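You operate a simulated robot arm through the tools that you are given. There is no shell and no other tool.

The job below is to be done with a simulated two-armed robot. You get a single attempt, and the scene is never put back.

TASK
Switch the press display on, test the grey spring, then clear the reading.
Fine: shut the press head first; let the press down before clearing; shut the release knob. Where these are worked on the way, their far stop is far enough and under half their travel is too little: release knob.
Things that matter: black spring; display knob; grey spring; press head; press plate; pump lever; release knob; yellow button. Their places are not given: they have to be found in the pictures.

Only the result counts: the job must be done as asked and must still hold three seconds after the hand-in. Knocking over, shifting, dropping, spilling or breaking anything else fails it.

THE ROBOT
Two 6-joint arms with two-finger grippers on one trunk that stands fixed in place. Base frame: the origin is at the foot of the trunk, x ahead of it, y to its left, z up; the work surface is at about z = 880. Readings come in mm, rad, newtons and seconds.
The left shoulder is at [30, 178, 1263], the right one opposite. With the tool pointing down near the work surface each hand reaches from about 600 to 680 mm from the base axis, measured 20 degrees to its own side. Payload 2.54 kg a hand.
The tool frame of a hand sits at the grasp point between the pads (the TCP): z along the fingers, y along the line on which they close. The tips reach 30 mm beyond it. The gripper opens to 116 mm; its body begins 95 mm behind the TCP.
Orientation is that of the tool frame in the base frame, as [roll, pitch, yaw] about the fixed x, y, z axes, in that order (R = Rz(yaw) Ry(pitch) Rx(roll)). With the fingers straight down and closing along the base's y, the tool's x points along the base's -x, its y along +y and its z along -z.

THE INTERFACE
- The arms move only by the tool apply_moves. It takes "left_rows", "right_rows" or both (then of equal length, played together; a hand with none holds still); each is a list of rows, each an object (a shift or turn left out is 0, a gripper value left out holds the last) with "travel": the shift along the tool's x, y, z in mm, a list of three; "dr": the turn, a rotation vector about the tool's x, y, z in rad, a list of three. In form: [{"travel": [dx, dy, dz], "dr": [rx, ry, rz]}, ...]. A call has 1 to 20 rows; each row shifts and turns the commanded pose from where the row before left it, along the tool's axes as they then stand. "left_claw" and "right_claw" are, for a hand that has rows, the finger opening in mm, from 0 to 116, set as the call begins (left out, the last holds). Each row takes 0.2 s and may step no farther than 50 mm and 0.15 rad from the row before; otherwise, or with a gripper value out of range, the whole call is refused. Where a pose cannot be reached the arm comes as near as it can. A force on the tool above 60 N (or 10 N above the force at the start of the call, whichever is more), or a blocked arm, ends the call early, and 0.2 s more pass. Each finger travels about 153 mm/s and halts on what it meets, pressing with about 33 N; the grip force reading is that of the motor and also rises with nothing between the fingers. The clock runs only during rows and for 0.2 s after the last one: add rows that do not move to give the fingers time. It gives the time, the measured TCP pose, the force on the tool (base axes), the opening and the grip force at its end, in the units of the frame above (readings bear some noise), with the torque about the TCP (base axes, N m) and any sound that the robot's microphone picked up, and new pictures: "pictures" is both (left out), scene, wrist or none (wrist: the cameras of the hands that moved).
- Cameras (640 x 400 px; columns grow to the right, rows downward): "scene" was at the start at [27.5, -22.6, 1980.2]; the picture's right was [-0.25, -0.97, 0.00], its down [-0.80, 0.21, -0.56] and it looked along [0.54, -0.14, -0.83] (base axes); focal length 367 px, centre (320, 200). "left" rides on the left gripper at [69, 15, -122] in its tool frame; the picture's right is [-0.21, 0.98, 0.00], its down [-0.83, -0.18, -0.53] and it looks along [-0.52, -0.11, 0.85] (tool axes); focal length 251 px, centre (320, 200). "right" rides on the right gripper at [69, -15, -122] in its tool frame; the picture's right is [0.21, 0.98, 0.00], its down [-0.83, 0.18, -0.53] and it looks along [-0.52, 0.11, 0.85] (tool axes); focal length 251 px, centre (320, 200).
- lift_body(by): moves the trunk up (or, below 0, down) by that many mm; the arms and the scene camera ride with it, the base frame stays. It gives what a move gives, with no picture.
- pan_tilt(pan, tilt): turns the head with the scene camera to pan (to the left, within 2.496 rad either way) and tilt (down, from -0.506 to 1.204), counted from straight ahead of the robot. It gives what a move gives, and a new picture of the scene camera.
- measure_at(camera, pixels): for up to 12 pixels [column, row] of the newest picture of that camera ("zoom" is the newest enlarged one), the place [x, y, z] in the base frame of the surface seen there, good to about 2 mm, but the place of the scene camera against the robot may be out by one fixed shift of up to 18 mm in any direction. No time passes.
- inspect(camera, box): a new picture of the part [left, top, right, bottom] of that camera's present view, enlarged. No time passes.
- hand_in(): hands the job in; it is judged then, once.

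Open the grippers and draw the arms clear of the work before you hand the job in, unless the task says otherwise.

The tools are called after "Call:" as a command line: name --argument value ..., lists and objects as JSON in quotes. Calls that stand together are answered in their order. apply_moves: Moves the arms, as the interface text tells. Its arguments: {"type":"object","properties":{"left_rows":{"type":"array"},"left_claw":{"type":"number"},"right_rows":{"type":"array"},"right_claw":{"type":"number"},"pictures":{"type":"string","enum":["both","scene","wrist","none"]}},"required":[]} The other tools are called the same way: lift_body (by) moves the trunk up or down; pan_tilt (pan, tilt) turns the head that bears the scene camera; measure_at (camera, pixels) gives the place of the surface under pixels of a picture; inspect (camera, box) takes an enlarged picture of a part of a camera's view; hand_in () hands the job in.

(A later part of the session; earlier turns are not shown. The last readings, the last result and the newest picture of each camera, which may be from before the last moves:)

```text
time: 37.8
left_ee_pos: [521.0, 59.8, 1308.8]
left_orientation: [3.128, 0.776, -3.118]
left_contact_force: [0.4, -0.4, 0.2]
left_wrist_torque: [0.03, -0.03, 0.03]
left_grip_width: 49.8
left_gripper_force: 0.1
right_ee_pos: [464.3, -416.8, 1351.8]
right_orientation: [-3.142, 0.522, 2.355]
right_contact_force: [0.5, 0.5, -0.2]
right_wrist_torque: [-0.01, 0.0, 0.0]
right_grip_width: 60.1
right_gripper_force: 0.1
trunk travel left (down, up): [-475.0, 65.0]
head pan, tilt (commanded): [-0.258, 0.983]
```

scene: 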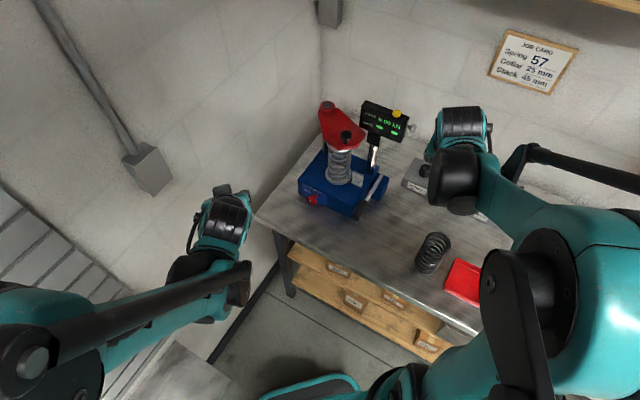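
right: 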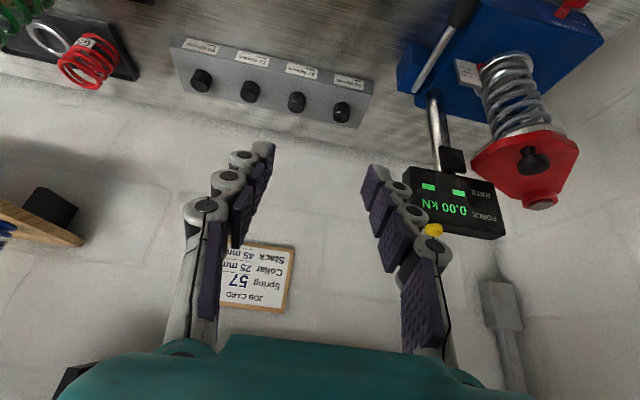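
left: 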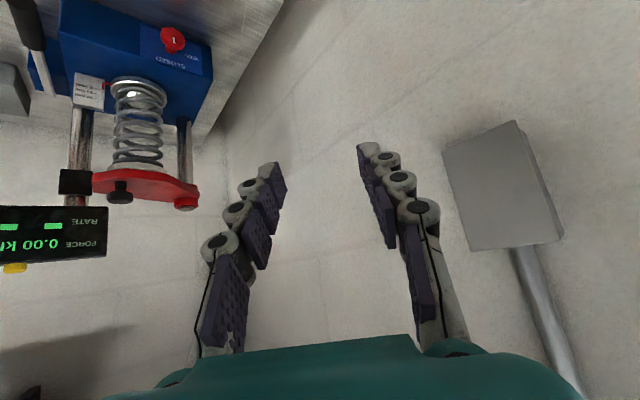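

The lever runs from about (416,90) to (466,12) in the right view. I zoom on it and measure its grip, rod and pivot end.

Call:
inspect --camera "right" --box '[390, 0, 520, 110]'

Call:
measure_at --camera "right" --pixels '[[418, 88], [430, 66], [440, 50], [448, 36], [455, 24], [462, 12], [466, 4], [456, 10], [470, 14], [440, 85], [405, 70], [465, 70]]'

```text
3.64 times, centred on (455, 55) of right
```

zoom: 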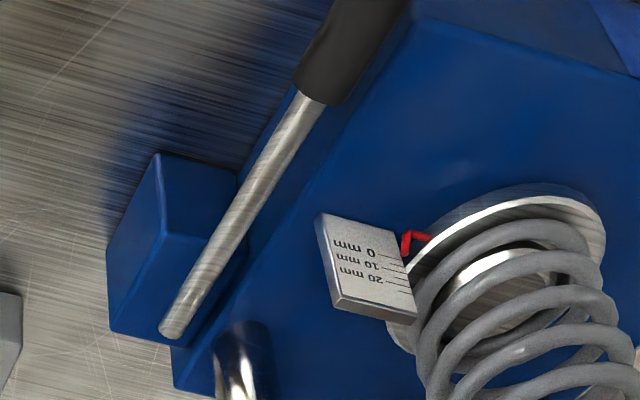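

```text
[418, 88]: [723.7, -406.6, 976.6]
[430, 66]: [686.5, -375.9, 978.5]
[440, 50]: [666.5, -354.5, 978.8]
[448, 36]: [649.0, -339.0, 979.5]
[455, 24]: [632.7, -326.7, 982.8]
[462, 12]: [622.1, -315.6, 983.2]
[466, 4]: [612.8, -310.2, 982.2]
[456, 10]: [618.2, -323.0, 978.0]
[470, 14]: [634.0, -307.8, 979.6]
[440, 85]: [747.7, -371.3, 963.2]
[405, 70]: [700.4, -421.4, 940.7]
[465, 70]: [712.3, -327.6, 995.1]
```

The lever is horizontal at z≈973 with its grip from d≈613 to 667 (centre ≈ (606,-299)). I bring the right hand to hover 100 mm back from the grip.

Call:
apply_moves --right_rows '[{"travel": [21.8, 22.9, 27.7]}, {"travel": [21.8, 22.9, 27.7]}, {"travel": [21.8, 22.9, 27.7]}, {"travel": [21.8, 22.9, 27.7]}, {"travel": [21.8, 22.9, 27.7]}, {"travel": [21.8, 22.9, 27.7]}, {"travel": [21.8, 22.9, 27.7]}, {"travel": [21.8, 22.9, 27.7]}]'

```text
time: 39.6
left_ee_pos: [520.9, 61.1, 1307.7]
left_orientation: [3.129, 0.774, -3.117]
left_contact_force: [0.9, -0.1, -0.3]
left_wrist_torque: [-0.01, 0.0, -0.06]
left_grip_width: 49.7
left_gripper_force: 0.1
right_ee_pos: [588.3, -258.9, 1090.1]
right_orientation: [-3.14, 0.522, 2.356]
right_contact_force: [0.0, 0.7, 0.4]
right_wrist_torque: [-0.03, 0.0, -0.04]
right_grip_width: 59.9
right_gripper_force: 0.0
right hand out of reach, approached as far as the arm can: row 6, 7, 8
trunk travel left (down, up): [-475.0, 65.0]
head pan, tilt (commanded): [-0.258, 0.983]
```

scene: 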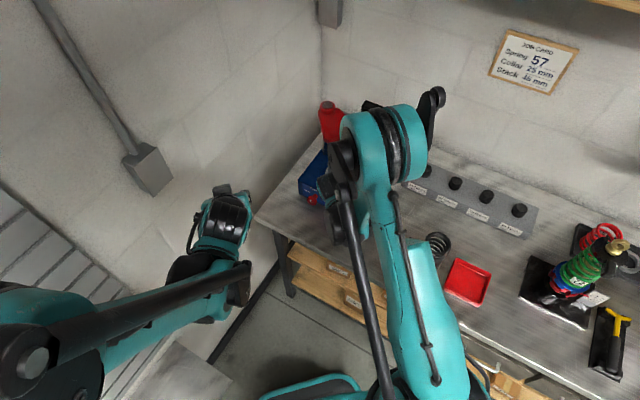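
right: 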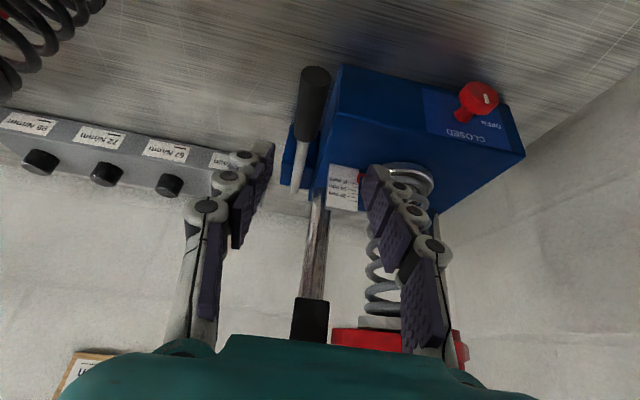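

The arm couldn't fold in that far with the 30° tilt, so I reduce the tilt to ~10° (nearly straight down), shifting outward along the lever, and read where it lands.

Call:
apply_moves --right_rows '[{"travel": [-20, 0, 10], "dr": [0, 0.117, 0]}, {"travel": [-20, 0, 5], "dr": [0, 0.117, 0]}, {"travel": [0, 0, 0], "dr": [0, 0.117, 0]}, {}]' --pictures "wrist"

```text
time: 40.6
left_ee_pos: [520.3, 59.6, 1308.9]
left_orientation: [3.13, 0.775, -3.118]
left_contact_force: [0.0, -0.9, -0.4]
left_wrist_torque: [-0.03, 0.0, 0.02]
left_grip_width: 50.1
left_gripper_force: 0.0
right_ee_pos: [617.0, -290.1, 1096.3]
right_orientation: [-3.141, 0.171, 2.355]
right_contact_force: [0.2, 0.4, 0.1]
right_wrist_torque: [0.0, 0.01, -0.02]
right_grip_width: 59.9
right_gripper_force: 0.1
trunk travel left (down, up): [-475.0, 65.0]
head pan, tilt (commanded): [-0.258, 0.983]
```

right: 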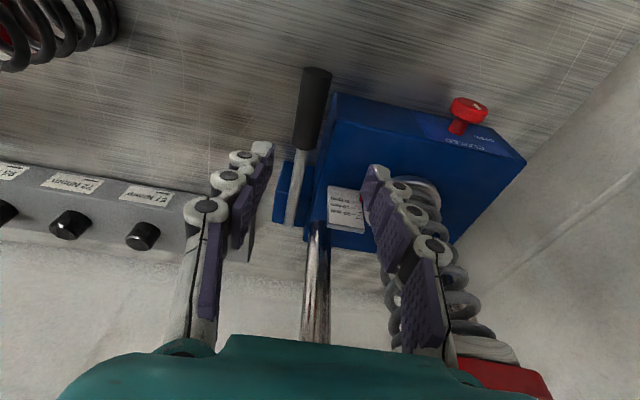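

The hand is at (617,-290,1096), nearly vertical. I re-measure the grip from here, at (313,100).

Call:
measure_at --camera "right" --pixels '[[315, 72], [313, 100], [309, 140], [298, 105], [327, 105], [300, 175], [297, 190], [293, 220], [316, 85], [311, 120]]'

Call:
inspect --camera "right" --box '[250, 50, 400, 240]'

```text
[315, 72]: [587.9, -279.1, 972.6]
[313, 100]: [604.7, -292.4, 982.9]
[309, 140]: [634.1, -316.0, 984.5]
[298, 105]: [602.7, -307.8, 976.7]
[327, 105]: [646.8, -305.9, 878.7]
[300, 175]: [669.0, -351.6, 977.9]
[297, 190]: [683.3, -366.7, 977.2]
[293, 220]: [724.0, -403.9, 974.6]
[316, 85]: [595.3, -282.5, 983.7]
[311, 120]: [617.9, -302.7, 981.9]
```

```text
2.11 times, centred on (325, 145) of right
```

zoom: 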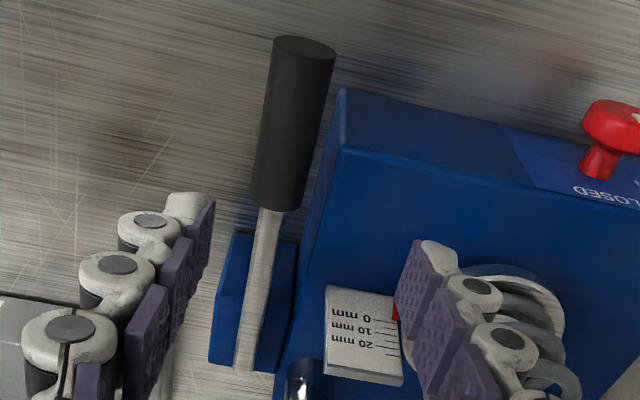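

The lever's axis at the grip is s≈-221.5 (top z≈983). I descend to straddle it near its outer end with a 42 mm opening, keeping clear of the base's front corner.

Call:
apply_moves --right_rows '[{"travel": [8.9, -2.4, 20]}, {"travel": [8.9, -2.4, 20]}, {"travel": [8.9, -2.4, 20]}, {"travel": [8.8, -2.5, 0]}]' --right_claw 42 --pictures "wrist"

```text
time: 41.6
left_ee_pos: [519.2, 58.9, 1309.3]
left_orientation: [3.13, 0.776, -3.119]
left_contact_force: [0.2, 0.5, -0.3]
left_wrist_torque: [0.0, 0.0, -0.01]
left_grip_width: 49.6
left_gripper_force: 0.0
right_ee_pos: [592.8, -277.9, 1029.5]
right_orientation: [-3.141, 0.172, 2.356]
right_contact_force: [0.6, -0.2, -0.1]
right_wrist_torque: [0.0, -0.03, 0.02]
right_grip_width: 42.1
right_gripper_force: 0.1
trunk travel left (down, up): [-475.0, 65.0]
head pan, tilt (commanded): [-0.258, 0.983]
```

right: 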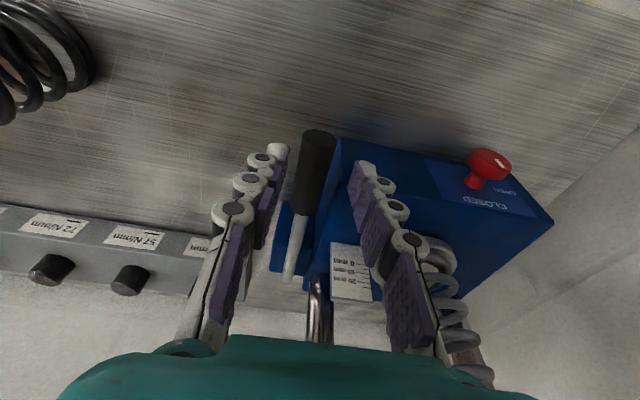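

The grip lies between the fingers. I go down the last 43 mm along the tool axis.

Call:
apply_moves --right_rows '[{"travel": [0, -0.6, 21.5]}, {"travel": [0, -0.6, 21.5]}, {}]' --pictures "wrist"

```text
time: 42.4
left_ee_pos: [519.4, 59.0, 1309.4]
left_orientation: [3.131, 0.776, -3.119]
left_contact_force: [-0.7, -0.2, -0.9]
left_wrist_torque: [-0.01, -0.01, 0.02]
left_grip_width: 49.9
left_gripper_force: 0.1
right_ee_pos: [596.8, -284.4, 988.4]
right_orientation: [3.141, 0.173, 2.356]
right_contact_force: [0.3, 0.1, -1.0]
right_wrist_torque: [0.0, 0.03, -0.01]
right_grip_width: 41.9
right_gripper_force: 0.0
trunk travel left (down, up): [-475.0, 65.0]
head pan, tilt (commanded): [-0.258, 0.983]
```

right: 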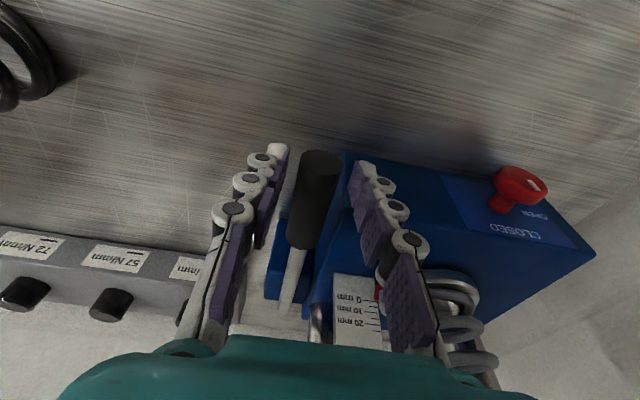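

The grip sits between the pads. I close on it.

Call:
apply_moves --right_rows '[{}, {}, {}]' --right_claw 0 --pictures "wrist"

```text
time: 43.2
left_ee_pos: [519.5, 58.2, 1309.3]
left_orientation: [3.127, 0.774, -3.118]
left_contact_force: [-0.4, 0.1, -0.2]
left_wrist_torque: [0.01, -0.01, 0.03]
left_grip_width: 50.1
left_gripper_force: 0.1
right_ee_pos: [597.0, -285.3, 988.6]
right_orientation: [3.14, 0.173, 2.356]
right_contact_force: [-6.8, -3.0, -3.4]
right_wrist_torque: [0.0, 0.28, -0.05]
right_grip_width: 24.8
right_gripper_force: 44.8
trunk travel left (down, up): [-475.0, 65.0]
head pan, tilt (commanded): [-0.258, 0.983]
```

right: 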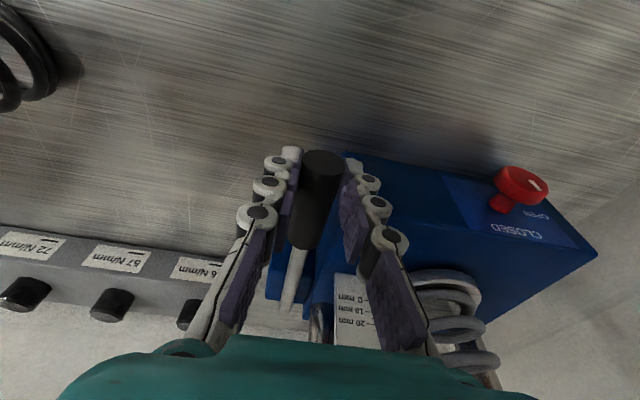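

Gripped (25 mm). I try lifting the lever gently by 15 mm to find which way it strokes.

Call:
apply_moves --right_rows '[{"travel": [-1, 0, -5]}, {"travel": [-1, 0, -5]}, {"travel": [-1, 0, -5]}]' --pictures "wrist"

```text
time: 43.7
left_ee_pos: [522.1, 59.1, 1307.4]
left_orientation: [3.127, 0.773, -3.12]
left_contact_force: [0.1, -0.7, -0.5]
left_wrist_torque: [0.03, 0.02, -0.02]
left_grip_width: 50.0
left_gripper_force: 0.0
right_ee_pos: [596.4, -284.9, 989.5]
right_orientation: [-3.137, 0.163, 2.354]
right_contact_force: [-3.9, -4.1, -37.9]
right_wrist_torque: [0.12, 0.06, 0.12]
right_grip_width: 24.5
right_gripper_force: 45.3
trunk travel left (down, up): [-475.0, 65.0]
head pan, tilt (commanded): [-0.258, 0.983]
stopped in row 2 (right hand): the force on the tool passed its limit at 69 N (the readings are from after the stop); the commanded pose is now the measured one
```

right: 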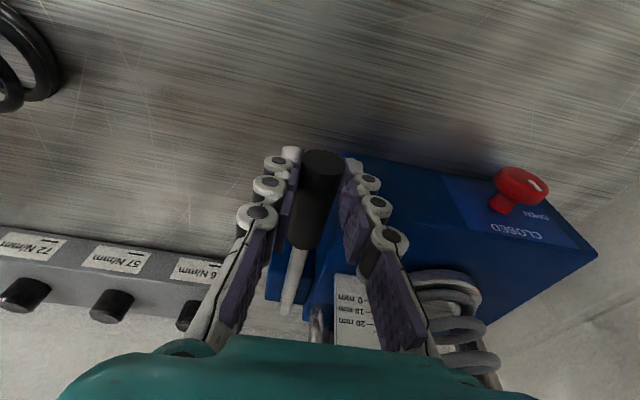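

The lever is at its upper stop, so it strokes downward. I push it down 30 mm along its arc and watch force and scale.

Call:
apply_moves --right_rows '[{"travel": [1.4, 0, 10]}, {"travel": [0.8, 0, 10]}, {"travel": [0.2, 0, 10]}]'

```text
time: 44.5
left_ee_pos: [520.0, 58.8, 1310.1]
left_orientation: [3.129, 0.775, -3.119]
left_contact_force: [-0.4, 0.8, -0.4]
left_wrist_torque: [0.0, -0.02, -0.01]
left_grip_width: 50.1
left_gripper_force: 0.0
right_ee_pos: [598.3, -287.2, 961.9]
right_orientation: [3.141, 0.169, 2.358]
right_contact_force: [6.8, -8.1, 12.7]
right_wrist_torque: [-1.19, -1.26, 0.05]
right_grip_width: 24.3
right_gripper_force: 45.1
trunk travel left (down, up): [-475.0, 65.0]
head pan, tilt (commanded): [-0.258, 0.983]
```

scene: 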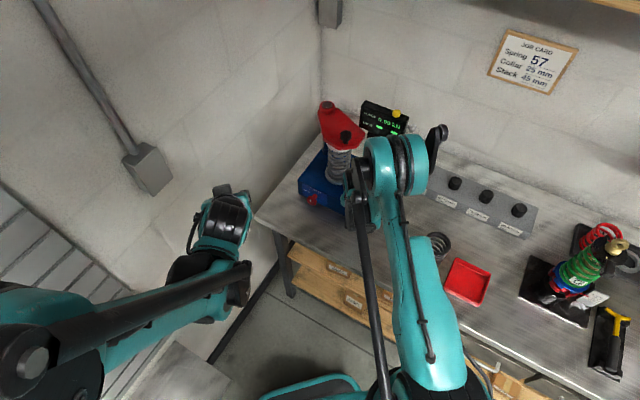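
right: 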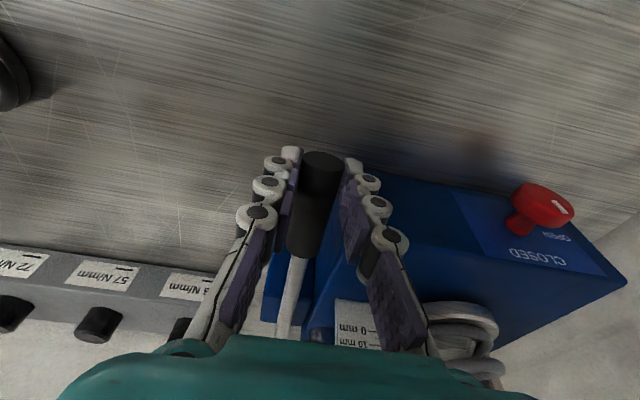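

The lever moves down with ~13 N. I push another 30 mm along the arc.

Call:
apply_moves --right_rows '[{"travel": [-0.3, 0, 10.2]}, {"travel": [-0.8, 0, 10.3]}, {"travel": [-1.5, 0, 10.4]}]'

Call:
inspect --camera "right" --box '[240, 130, 440, 340]'

Call:
inspect --camera "scene" --box '[310, 90, 430, 200]'

```text
time: 45.3
left_ee_pos: [519.0, 58.9, 1309.3]
left_orientation: [3.129, 0.774, -3.119]
left_contact_force: [0.1, -0.7, 0.8]
left_wrist_torque: [-0.02, 0.02, -0.02]
left_grip_width: 50.1
left_gripper_force: 0.1
right_ee_pos: [603.0, -290.4, 932.0]
right_orientation: [3.141, 0.168, 2.356]
right_contact_force: [8.0, -5.5, 13.4]
right_wrist_torque: [-0.89, -1.0, 0.03]
right_grip_width: 24.9
right_gripper_force: 44.6
trunk travel left (down, up): [-475.0, 65.0]
head pan, tilt (commanded): [-0.258, 0.983]
```

scene: 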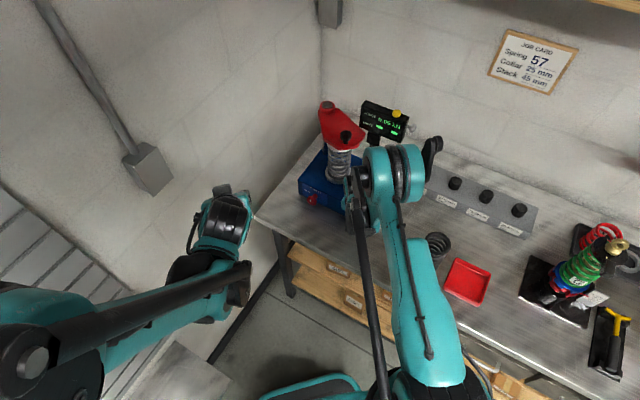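
right: 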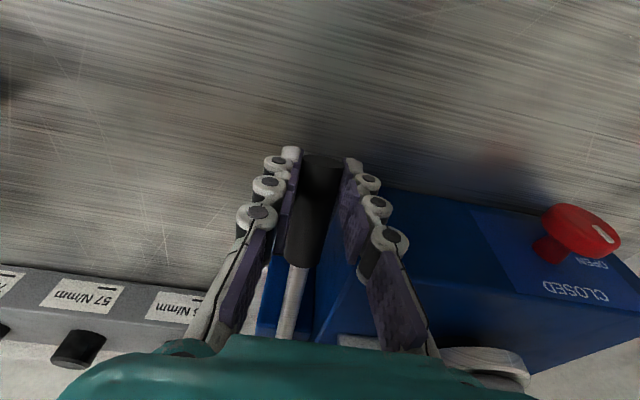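

```text
1.90 times, centred on (340, 235) of right
```

zoom: 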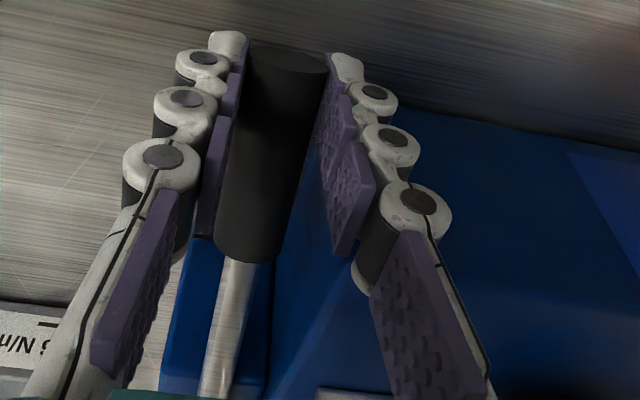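

```text
3.64 times, centred on (370, 145) of scene
```

zoom: 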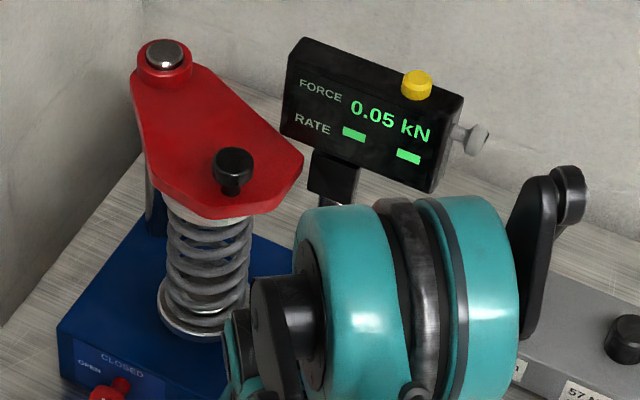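

Pumping works: the display now reads 0.05 kN. I push on slightly further, minding the table below the fingertips (tips at z≈902).

Call:
apply_moves --right_rows '[{"travel": [-1.2, 0, 6]}, {"travel": [-1.2, 0, 6]}]'

Call:
inspect --camera "scene" --box '[310, 90, 430, 200]'

```text
time: 45.9
left_ee_pos: [515.2, 61.3, 1310.7]
left_orientation: [3.132, 0.778, -3.113]
left_contact_force: [0.1, 0.1, 0.4]
left_wrist_torque: [0.0, -0.01, -0.01]
left_grip_width: 50.0
left_gripper_force: 0.1
right_ee_pos: [603.7, -292.2, 926.7]
right_orientation: [-3.141, 0.173, 2.357]
right_contact_force: [-6.2, 4.4, 40.3]
right_wrist_torque: [-0.29, -0.29, -0.03]
right_grip_width: 24.4
right_gripper_force: 44.8
trunk travel left (down, up): [-475.0, 65.0]
head pan, tilt (commanded): [-0.258, 0.983]
stopped in row 2 (right hand): the force on the tool passed its limit at 66 N (the readings are from after the stop); the commanded pose is now the measured one
```

scene: 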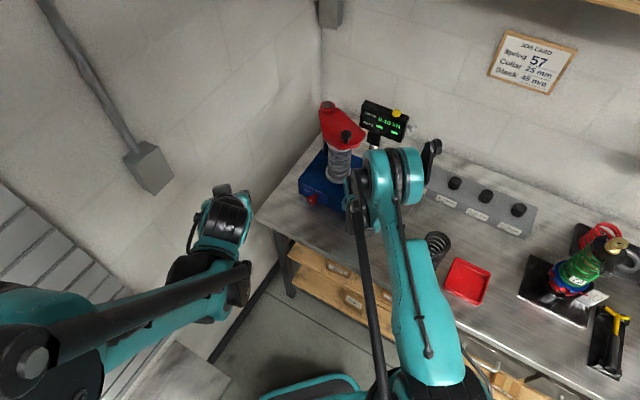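
right: 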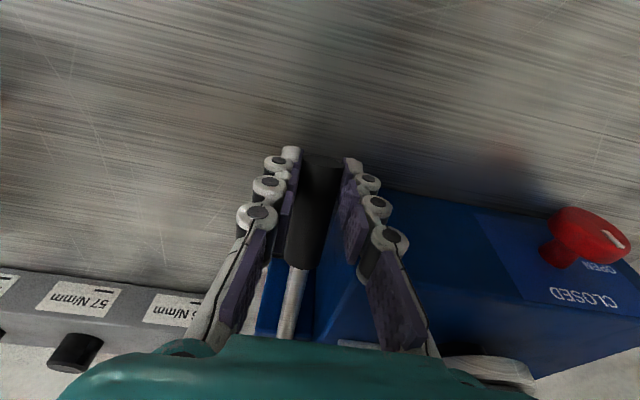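

```text
3.64 times, centred on (370, 145) of scene
```

zoom: 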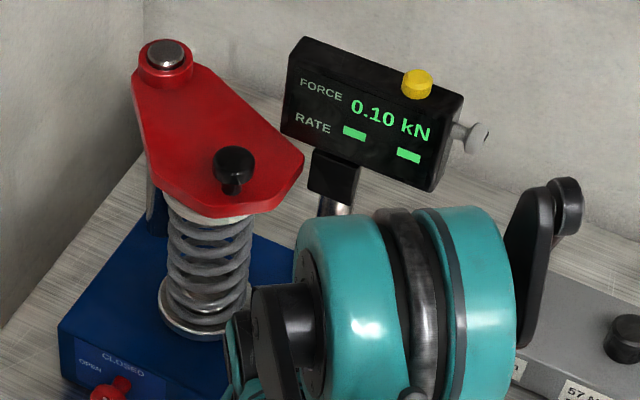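

The lever's bottom stop is at TCP z≈926 and the reading is 0.10 kN. I do a full up-stroke along the measured arc (60 mm) and look at the reading.

Call:
apply_moves --right_rows '[{"travel": [1.16, 0, -10.34]}, {"travel": [0.66, 0, -10.26]}, {"travel": [0.17, 0, -10.17]}, {"travel": [-0.32, 0, -10.09]}, {"travel": [-0.86, 0, -9.99]}, {"travel": [-1.35, 0, -9.0]}]'

Call:
inspect --camera "scene" --box '[310, 90, 430, 200]'

```text
time: 47.3
left_ee_pos: [518.2, 61.3, 1309.9]
left_orientation: [3.129, 0.777, -3.117]
left_contact_force: [0.2, 1.0, -0.5]
left_wrist_torque: [0.0, 0.0, -0.04]
left_grip_width: 50.1
left_gripper_force: 0.1
right_ee_pos: [598.4, -286.6, 983.4]
right_orientation: [-3.139, 0.168, 2.357]
right_contact_force: [-23.3, 8.7, -5.5]
right_wrist_torque: [0.84, 1.03, -0.06]
right_grip_width: 24.5
right_gripper_force: 45.1
trunk travel left (down, up): [-475.0, 65.0]
head pan, tilt (commanded): [-0.258, 0.983]
```

scene: 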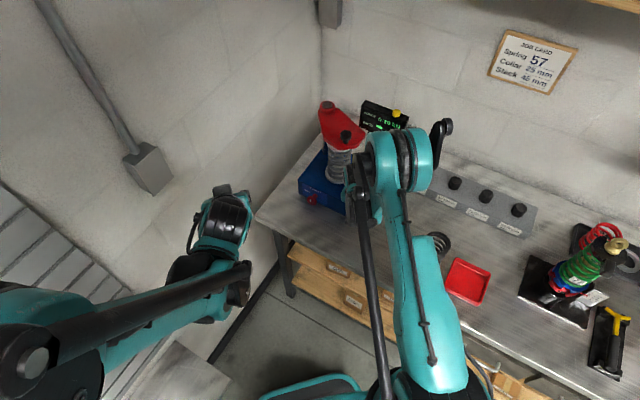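
right: 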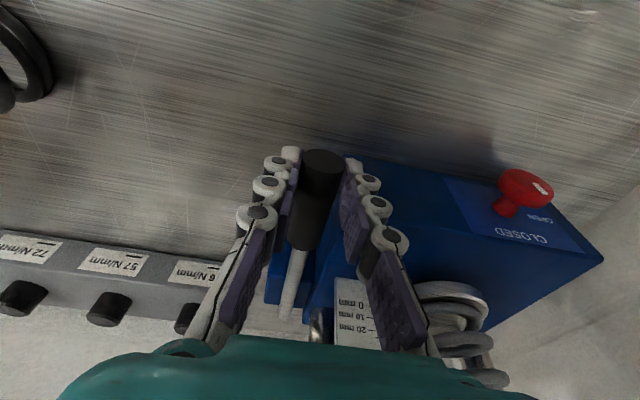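

```text
3.64 times, centred on (370, 145) of scene
```

zoom: 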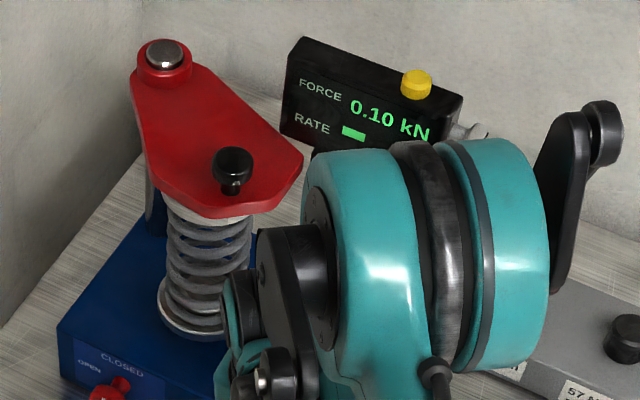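

It holds at 0.10 kN. I pump another full stroke (down and up) in one call.

Call:
apply_moves --right_rows '[{"travel": [2.8, 0, 9.4]}, {"travel": [0.82, 0, 9.5]}, {"travel": [0.3, 0, 9.6]}, {"travel": [-0.16, 0, 9.66]}, {"travel": [-0.63, 0, 9.75]}, {"travel": [-1.1, 0, 9.4]}, {"travel": [1.1, 0, -9.4]}, {"travel": [0.63, 0, -9.75]}, {"travel": [0.16, 0, -9.66]}, {"travel": [-0.3, 0, -9.6]}, {"travel": [-0.82, 0, -9.5]}, {"travel": [-1.3, 0, -9.4]}]'

Call:
inspect --camera "scene" --box '[310, 90, 430, 200]'

```text
time: 49.9
left_ee_pos: [517.9, 59.5, 1308.2]
left_orientation: [3.127, 0.775, -3.118]
left_contact_force: [-0.5, 0.3, 0.5]
left_wrist_torque: [-0.02, 0.04, -0.02]
left_grip_width: 50.2
left_gripper_force: 0.1
right_ee_pos: [596.6, -286.5, 982.9]
right_orientation: [3.141, 0.166, 2.357]
right_contact_force: [-10.1, -1.9, -5.8]
right_wrist_torque: [0.8, 0.89, -0.01]
right_grip_width: 24.6
right_gripper_force: 44.8
trunk travel left (down, up): [-475.0, 65.0]
head pan, tilt (commanded): [-0.258, 0.983]
```

scene: 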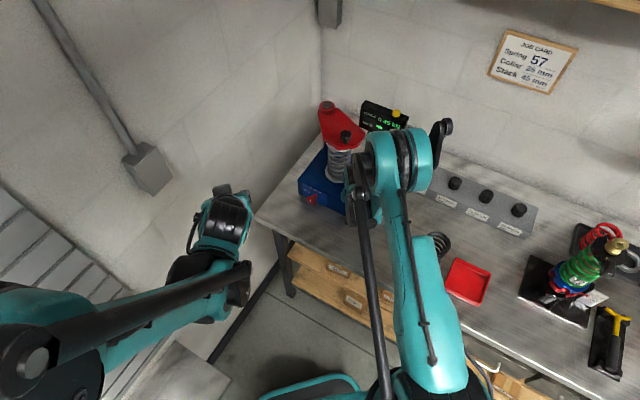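
right: 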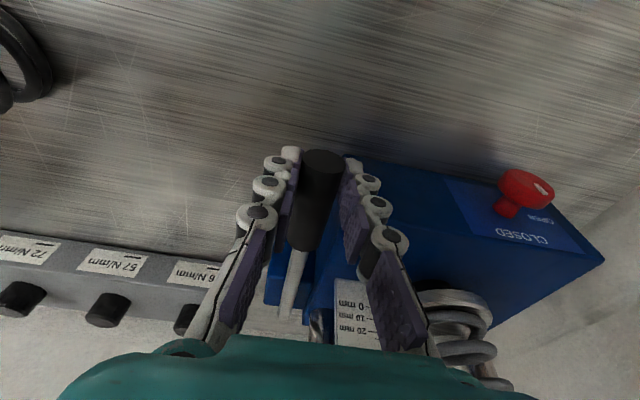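

```text
3.64 times, centred on (370, 145) of scene
```

zoom: 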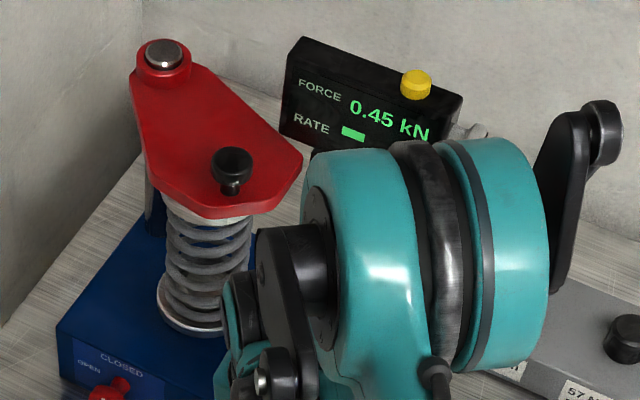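

0.45 kN now, rate not shown yet. I pump another stroke.

Call:
apply_moves --right_rows '[{"travel": [1.9, 0, 9.4]}, {"travel": [0.82, 0, 9.5]}, {"travel": [0.3, 0, 9.6]}, {"travel": [-0.16, 0, 9.66]}, {"travel": [-0.63, 0, 9.75]}, {"travel": [-1.1, 0, 9.4]}, {"travel": [1.1, 0, -9.4]}, {"travel": [0.63, 0, -9.75]}, {"travel": [0.16, 0, -9.66]}, {"travel": [-0.3, 0, -9.6]}, {"travel": [-0.82, 0, -9.5]}, {"travel": [-1.3, 0, -9.4]}]' --pictures "scene"

Call:
inspect --camera "scene" --box '[310, 90, 430, 200]'

```text
time: 52.5
left_ee_pos: [518.5, 59.6, 1308.6]
left_orientation: [3.127, 0.776, -3.119]
left_contact_force: [-0.3, 0.4, 0.4]
left_wrist_torque: [0.0, -0.01, -0.01]
left_grip_width: 50.2
left_gripper_force: 0.1
right_ee_pos: [596.7, -285.8, 981.2]
right_orientation: [3.141, 0.167, 2.356]
right_contact_force: [-13.3, 0.5, -6.6]
right_wrist_torque: [0.91, 1.02, 0.01]
right_grip_width: 24.7
right_gripper_force: 45.0
trunk travel left (down, up): [-475.0, 65.0]
head pan, tilt (commanded): [-0.258, 0.983]
```

scene: 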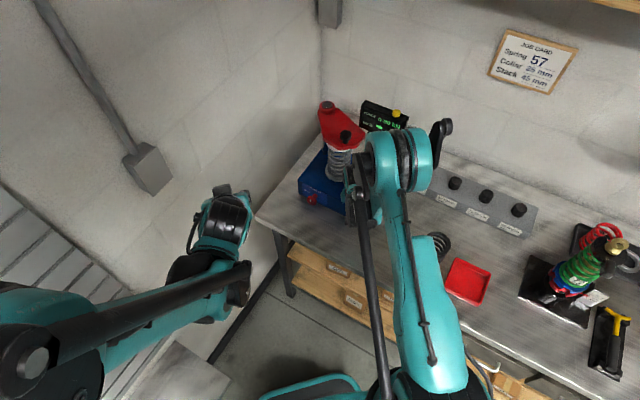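

```text
3.64 times, centred on (370, 145) of scene
```

zoom: 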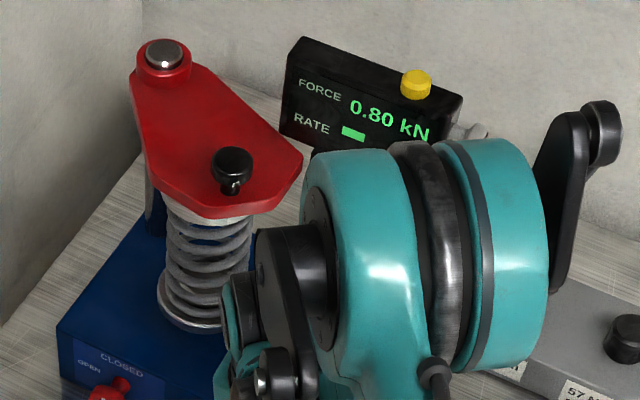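

0.80 kN. Another stroke, then I'll also look at the scale pointer from the left camera.

Call:
apply_moves --right_rows '[{"travel": [1.9, 0, 9.0]}, {"travel": [0.82, 0, 9.4]}, {"travel": [0.3, 0, 9.4]}, {"travel": [-0.16, 0, 9.5]}, {"travel": [-0.63, 0, 9.5]}, {"travel": [-1.1, 0, 9.4]}, {"travel": [1.1, 0, -9.6]}, {"travel": [0.63, 0, -9.75]}, {"travel": [0.16, 0, -9.66]}, {"travel": [-0.3, 0, -9.6]}, {"travel": [-0.82, 0, -9.5]}, {"travel": [-1.3, 0, -9.4]}]'

Call:
inspect --camera "scene" --box '[310, 90, 430, 200]'

Call:
inspect --camera "left" --box '[0, 40, 220, 290]'

```text
time: 55.1
left_ee_pos: [518.6, 58.0, 1309.0]
left_orientation: [3.129, 0.775, -3.121]
left_contact_force: [0.6, -0.5, 0.5]
left_wrist_torque: [0.0, 0.03, -0.02]
left_grip_width: 49.9
left_gripper_force: 0.0
right_ee_pos: [596.7, -285.5, 984.1]
right_orientation: [3.141, 0.167, 2.357]
right_contact_force: [-10.4, -1.5, -5.0]
right_wrist_torque: [0.7, 0.86, 0.01]
right_grip_width: 24.4
right_gripper_force: 45.6
trunk travel left (down, up): [-475.0, 65.0]
head pan, tilt (commanded): [-0.258, 0.983]
```

scene: 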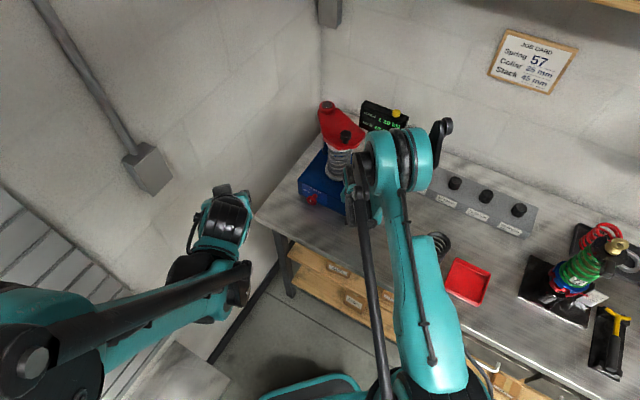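
right: 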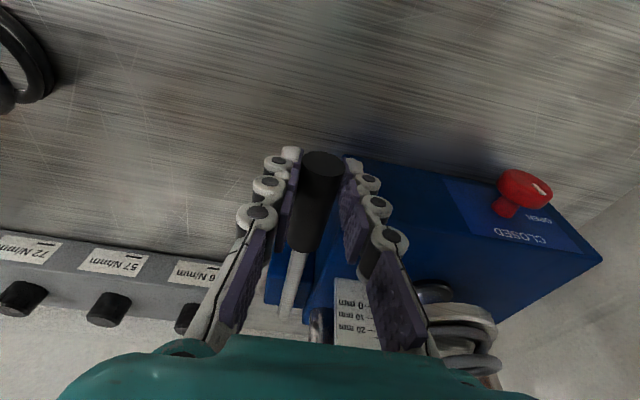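

```text
3.64 times, centred on (370, 145) of scene
```

zoom: 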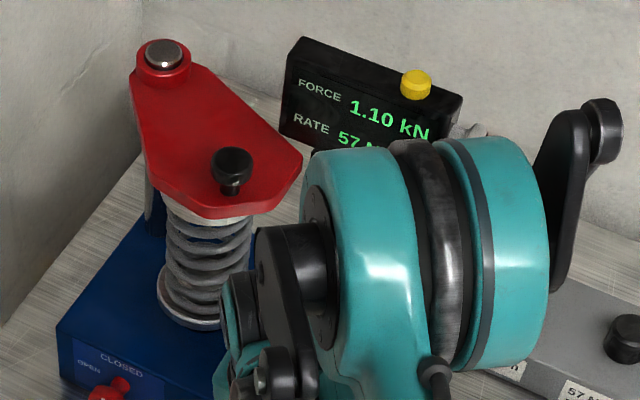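

```text
1.60 times, centred on (110, 165) of left
```

zoom: 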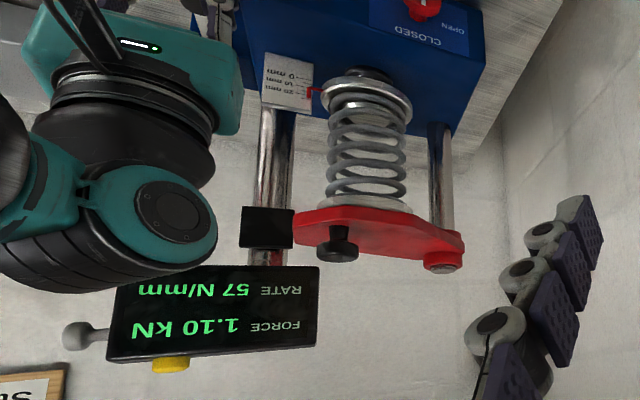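

The display reads 1.10 kN and RATE 57 N/mm: the test is done, lever back up. I open the right gripper and lift it off the lever.

Call:
apply_moves --right_rows '[{}, {}, {"travel": [0, 0, -30]}, {"travel": [0, 0, -40]}, {"travel": [0, 0, -40]}]' --right_claw 44

Call:
inspect --camera "left" --box '[0, 40, 220, 290]'

```text
time: 56.3
left_ee_pos: [518.7, 59.1, 1309.9]
left_orientation: [3.129, 0.778, -3.118]
left_contact_force: [-0.4, -0.4, -1.1]
left_wrist_torque: [-0.03, 0.0, -0.02]
left_grip_width: 50.2
left_gripper_force: 0.0
right_ee_pos: [582.4, -270.6, 1092.9]
right_orientation: [-3.142, 0.169, 2.357]
right_contact_force: [0.4, -0.3, 1.0]
right_wrist_torque: [0.01, -0.07, 0.01]
right_grip_width: 43.8
right_gripper_force: 0.1
trunk travel left (down, up): [-475.0, 65.0]
head pan, tilt (commanded): [-0.258, 0.983]
```

scene: 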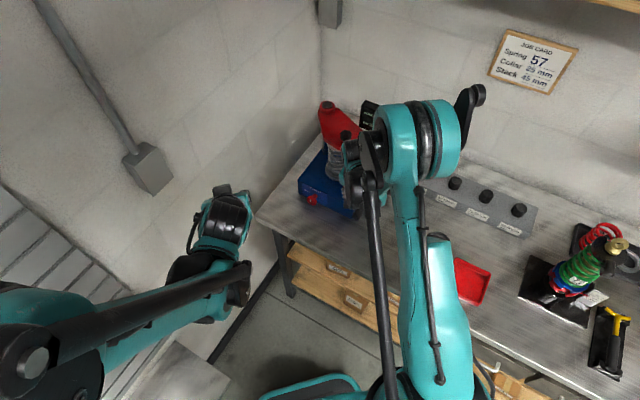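
right: 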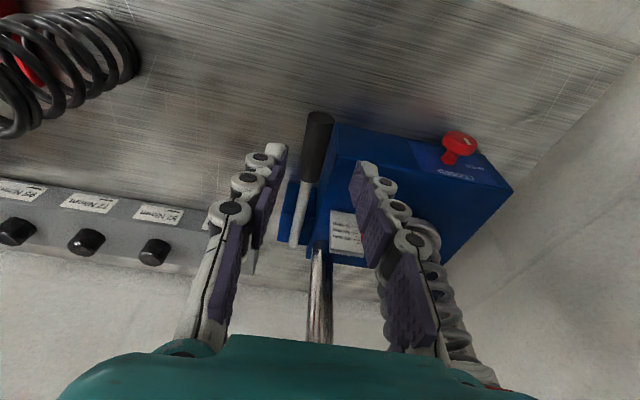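

```text
1.60 times, centred on (110, 165) of left
```

zoom: 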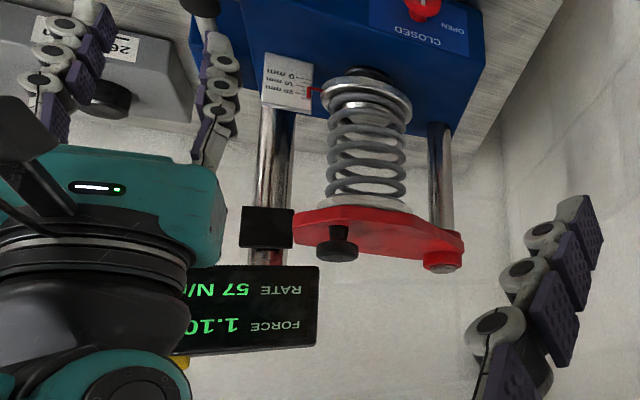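

The reading holds. I lift the right hand up and away to the right, leaving room for the left hand at the release knob.

Call:
apply_moves --right_rows '[{"travel": [-6.8, 0, -39.4]}, {"travel": [-6.8, 0, -39.4]}, {"travel": [-6.8, 0, -39.4]}, {"travel": [-6.8, 0, -39.4]}, {"travel": [-6.8, 0, -39.4]}, {"travel": [0, -42, 0]}, {"travel": [0, -42, 0]}, {"travel": [0, -42, 0]}, {"travel": [0, -42, 0]}]' --pictures "scene"

Call:
inspect --camera "left" --box '[40, 0, 280, 220]'

```text
time: 58.3
left_ee_pos: [518.8, 57.9, 1310.2]
left_orientation: [3.127, 0.777, -3.119]
left_contact_force: [0.2, -0.4, 0.6]
left_wrist_torque: [0.04, 0.01, -0.01]
left_grip_width: 49.8
left_gripper_force: 0.0
right_ee_pos: [463.3, -393.0, 1291.1]
right_orientation: [3.139, 0.167, 2.357]
right_contact_force: [-0.6, 0.5, 0.1]
right_wrist_torque: [0.04, -0.02, 0.0]
right_grip_width: 44.0
right_gripper_force: 0.1
trunk travel left (down, up): [-475.0, 65.0]
head pan, tilt (commanded): [-0.258, 0.983]
```

scene: 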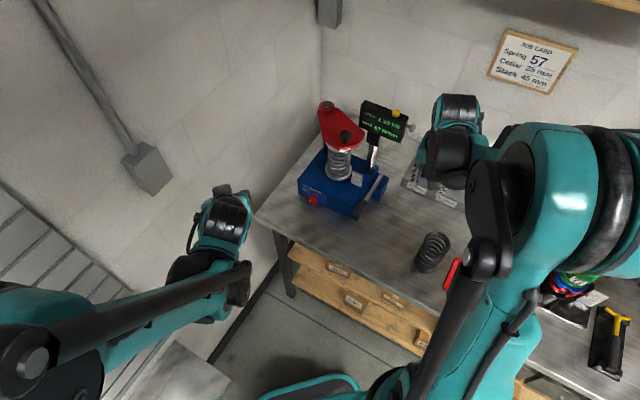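

```text
1.82 times, centred on (160, 110) of left
```

zoom: 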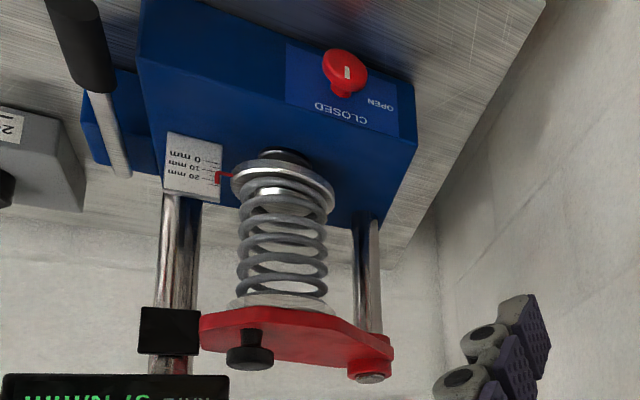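

Right hand is clear. Now I turn the left hand to heading -45° with a 50° tilt and bring it in front of the release knob, 130 mm back.

Call:
apply_moves --left_rows '[{"dr": [0.0947, 0, 0.0963]}, {"dr": [0.0947, 0, 0.0963]}, {"dr": [0.0947, 0, 0.0963]}, {"dr": [0.0947, 0, 0.0963]}, {"dr": [0.0947, 0, 0.0963]}, {"dr": [0.0947, 0, 0.0963]}, {"dr": [0, -0.096, 0]}, {"travel": [11.9, -2.2, 42.5]}, {"travel": [11.9, -2.2, 42.5]}, {"travel": [11.9, -2.2, 42.5]}, {"travel": [11.9, -2.2, 42.5]}, {"travel": [11.9, -2.2, 42.5]}, {"travel": [11.9, -2.2, 42.5]}, {"travel": [11.9, -2.2, 42.5]}, {"travel": [11.9, -2.2, 42.5]}]' --left_claw 60

```text
time: 61.5
left_ee_pos: [672.6, -92.8, 1035.8]
left_orientation: [3.135, 0.864, 2.358]
left_contact_force: [-1.4, -0.5, -1.0]
left_wrist_torque: [0.03, -0.04, 0.04]
left_grip_width: 59.9
left_gripper_force: 0.1
left hand out of reach, approached as far as the arm can: row 10, 11, 12
right_ee_pos: [467.2, -392.1, 1291.5]
right_orientation: [3.14, 0.17, 2.355]
right_contact_force: [-0.2, -0.6, 1.1]
right_wrist_torque: [-0.02, 0.03, -0.01]
right_grip_width: 44.2
right_gripper_force: 0.0
trunk travel left (down, up): [-475.0, 65.0]
head pan, tilt (commanded): [-0.258, 0.983]
```

scene: 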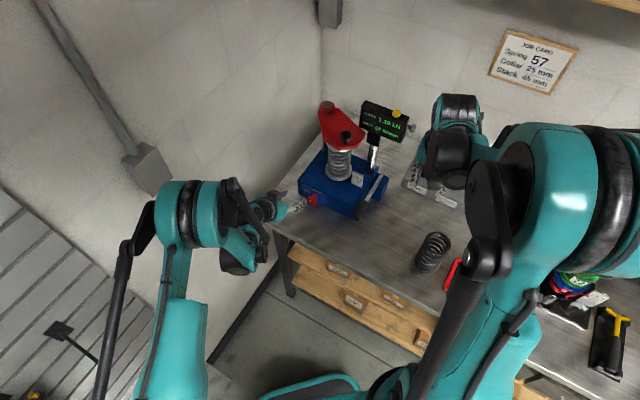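
left: 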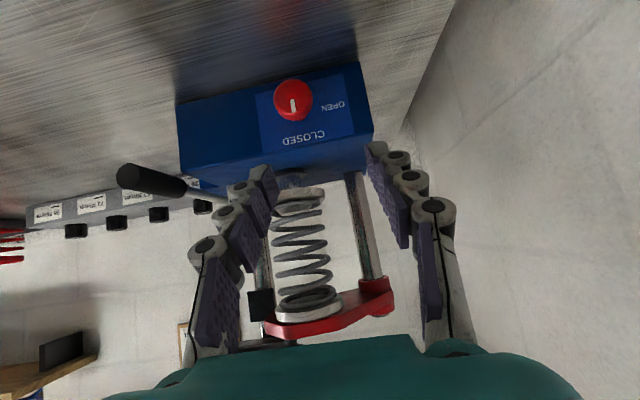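

A few mid-path rows were too close in, but the hand is now at (673,-93,1036) with a good view. I zoom on the release knob and measure it.

Call:
inspect --camera "left" --box '[240, 60, 380, 160]'

Call:
measure_at --camera "left" --pixels '[[293, 99], [276, 99], [310, 97], [293, 83], [292, 113], [300, 122], [262, 110], [345, 90], [270, 95], [316, 103]]'

Call:
measure_at --camera "scene" --pixels '[[258, 220], [290, 237], [330, 259], [370, 282], [275, 225]]'

```text
4.00 times, centred on (310, 110) of left
```

zoom: 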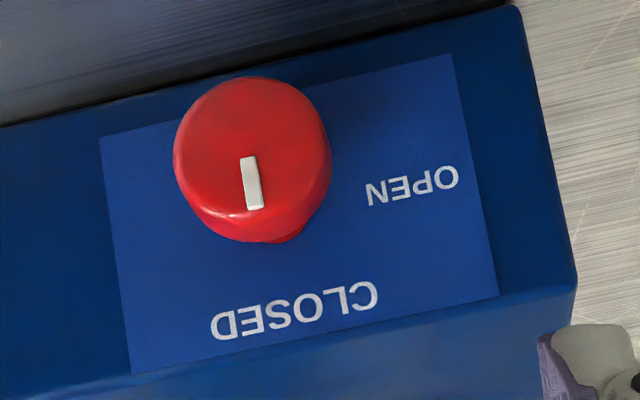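

```text
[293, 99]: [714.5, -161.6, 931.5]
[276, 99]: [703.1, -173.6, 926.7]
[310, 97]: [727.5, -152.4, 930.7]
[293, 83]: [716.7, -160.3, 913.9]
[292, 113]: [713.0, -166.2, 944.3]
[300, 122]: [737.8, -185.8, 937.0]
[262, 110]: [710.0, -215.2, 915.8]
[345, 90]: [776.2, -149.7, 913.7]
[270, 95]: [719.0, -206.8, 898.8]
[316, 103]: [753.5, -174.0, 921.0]
```

```text
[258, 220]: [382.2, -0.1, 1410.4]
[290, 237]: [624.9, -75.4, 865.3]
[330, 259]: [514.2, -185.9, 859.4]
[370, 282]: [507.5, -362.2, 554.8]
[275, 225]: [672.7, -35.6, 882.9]
```

Knob face centre ≈ (714,-162), about 37 mm across. Heights have varied between views (929–936), so I calibrate against the table and the base top in this view.

Call:
measure_at --camera "left" --pixels '[[430, 50], [150, 60], [300, 40], [100, 130], [200, 155], [330, 150], [345, 152], [250, 180], [340, 178], [230, 165]]'

Call:
inspect --camera "left" --box '[160, 50, 400, 220]'

```text
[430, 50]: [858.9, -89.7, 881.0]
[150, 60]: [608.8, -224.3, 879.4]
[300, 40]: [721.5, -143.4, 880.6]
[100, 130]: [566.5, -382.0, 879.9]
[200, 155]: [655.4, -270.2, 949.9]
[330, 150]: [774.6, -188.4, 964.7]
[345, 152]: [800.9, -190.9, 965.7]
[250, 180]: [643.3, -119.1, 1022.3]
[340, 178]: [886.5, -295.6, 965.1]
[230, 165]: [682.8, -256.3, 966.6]
```

```text
2.35 times, centred on (280, 135) of left
```

zoom: 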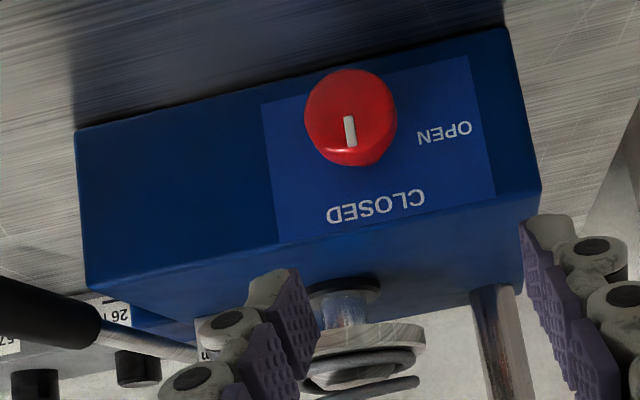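

Table reads 880 and the base top 965, so this view is sound: the knob centre is s≈-391, z≈929.5. I roll the left hand 20° clockwise about the knob's axis and move to a pre-grasp 60 mm back, opening 56 mm.

Call:
apply_moves --left_rows '[{"dr": [-0.0755, 0, 0.0884]}, {"dr": [-0.0755, 0, 0.0884]}, {"dr": [-0.0755, 0, 0.0884]}, {"travel": [8.2, -27.2, 25.2]}, {"travel": [8.3, -27.2, 25.2]}, {}]' --left_claw 56

Call:
inspect --camera "left" --box '[240, 80, 400, 220]'

```text
time: 62.9
left_ee_pos: [677.6, -141.6, 999.8]
left_orientation: [2.626, 0.795, 1.978]
left_contact_force: [0.1, 0.0, 0.5]
left_wrist_torque: [0.01, -0.04, 0.01]
left_grip_width: 55.8
left_gripper_force: 0.1
left hand out of reach, approached as far as the arm can: row 2, 3, 5
right_ee_pos: [466.5, -390.6, 1290.7]
right_orientation: [-3.142, 0.168, 2.355]
right_contact_force: [-0.2, 0.6, 0.2]
right_wrist_torque: [-0.01, -0.02, 0.01]
right_grip_width: 43.9
right_gripper_force: 0.1
trunk travel left (down, up): [-475.0, 65.0]
head pan, tilt (commanded): [-0.258, 0.983]
```

scene: 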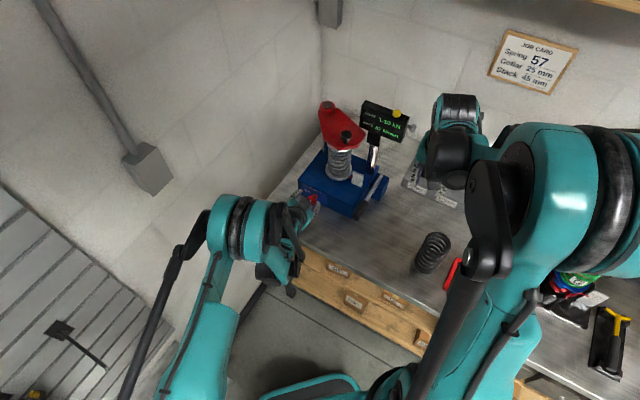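
left: 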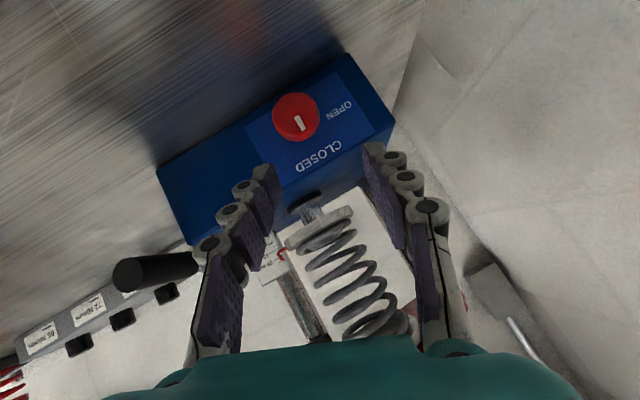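

```text
2.86 times, centred on (320, 150) of left
```

zoom: 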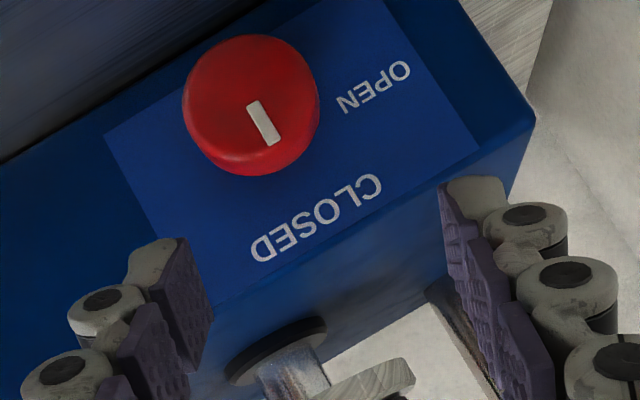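

The hand stopped ~33 mm above the approach line (reach limit), at (678,-142,1000). I re-measure the knob from this pose before the final approach.

Call:
measure_at --camera "left" --pixels '[[295, 116], [280, 108], [311, 108], [296, 98], [290, 130], [304, 102], [286, 122], [300, 125]]'

```text
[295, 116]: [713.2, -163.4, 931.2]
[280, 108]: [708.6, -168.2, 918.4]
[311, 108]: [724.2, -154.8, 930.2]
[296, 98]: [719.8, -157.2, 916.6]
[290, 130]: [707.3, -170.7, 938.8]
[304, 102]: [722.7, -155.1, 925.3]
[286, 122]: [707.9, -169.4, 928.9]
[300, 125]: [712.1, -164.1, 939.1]
```

The centre agrees (≈(713,-163,931)). I approach: shift sideways 13 mm while advancing, then in over the knob.

Call:
apply_moves --left_rows '[{"travel": [0, -13, 24]}, {"travel": [12, 0, 20]}, {}]' --pictures "wrist"

```text
time: 63.7
left_ee_pos: [683.2, -154.4, 1001.3]
left_orientation: [2.625, 0.793, 1.977]
left_contact_force: [0.4, 0.7, 0.8]
left_wrist_torque: [-0.01, -0.03, -0.04]
left_grip_width: 55.9
left_gripper_force: 0.1
left hand out of reach, approached as far as the arm can: row 1, 2
right_ee_pos: [465.2, -391.8, 1291.8]
right_orientation: [3.141, 0.168, 2.356]
right_contact_force: [-1.0, -0.2, 1.0]
right_wrist_torque: [0.0, 0.02, -0.04]
right_grip_width: 44.1
right_gripper_force: 0.1
trunk travel left (down, up): [-475.0, 65.0]
head pan, tilt (commanded): [-0.258, 0.983]
```

left: 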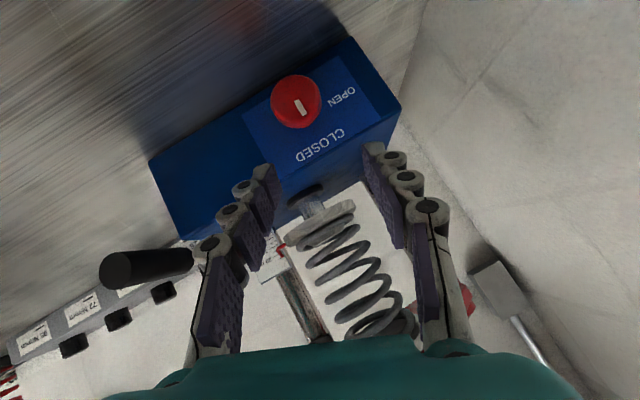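

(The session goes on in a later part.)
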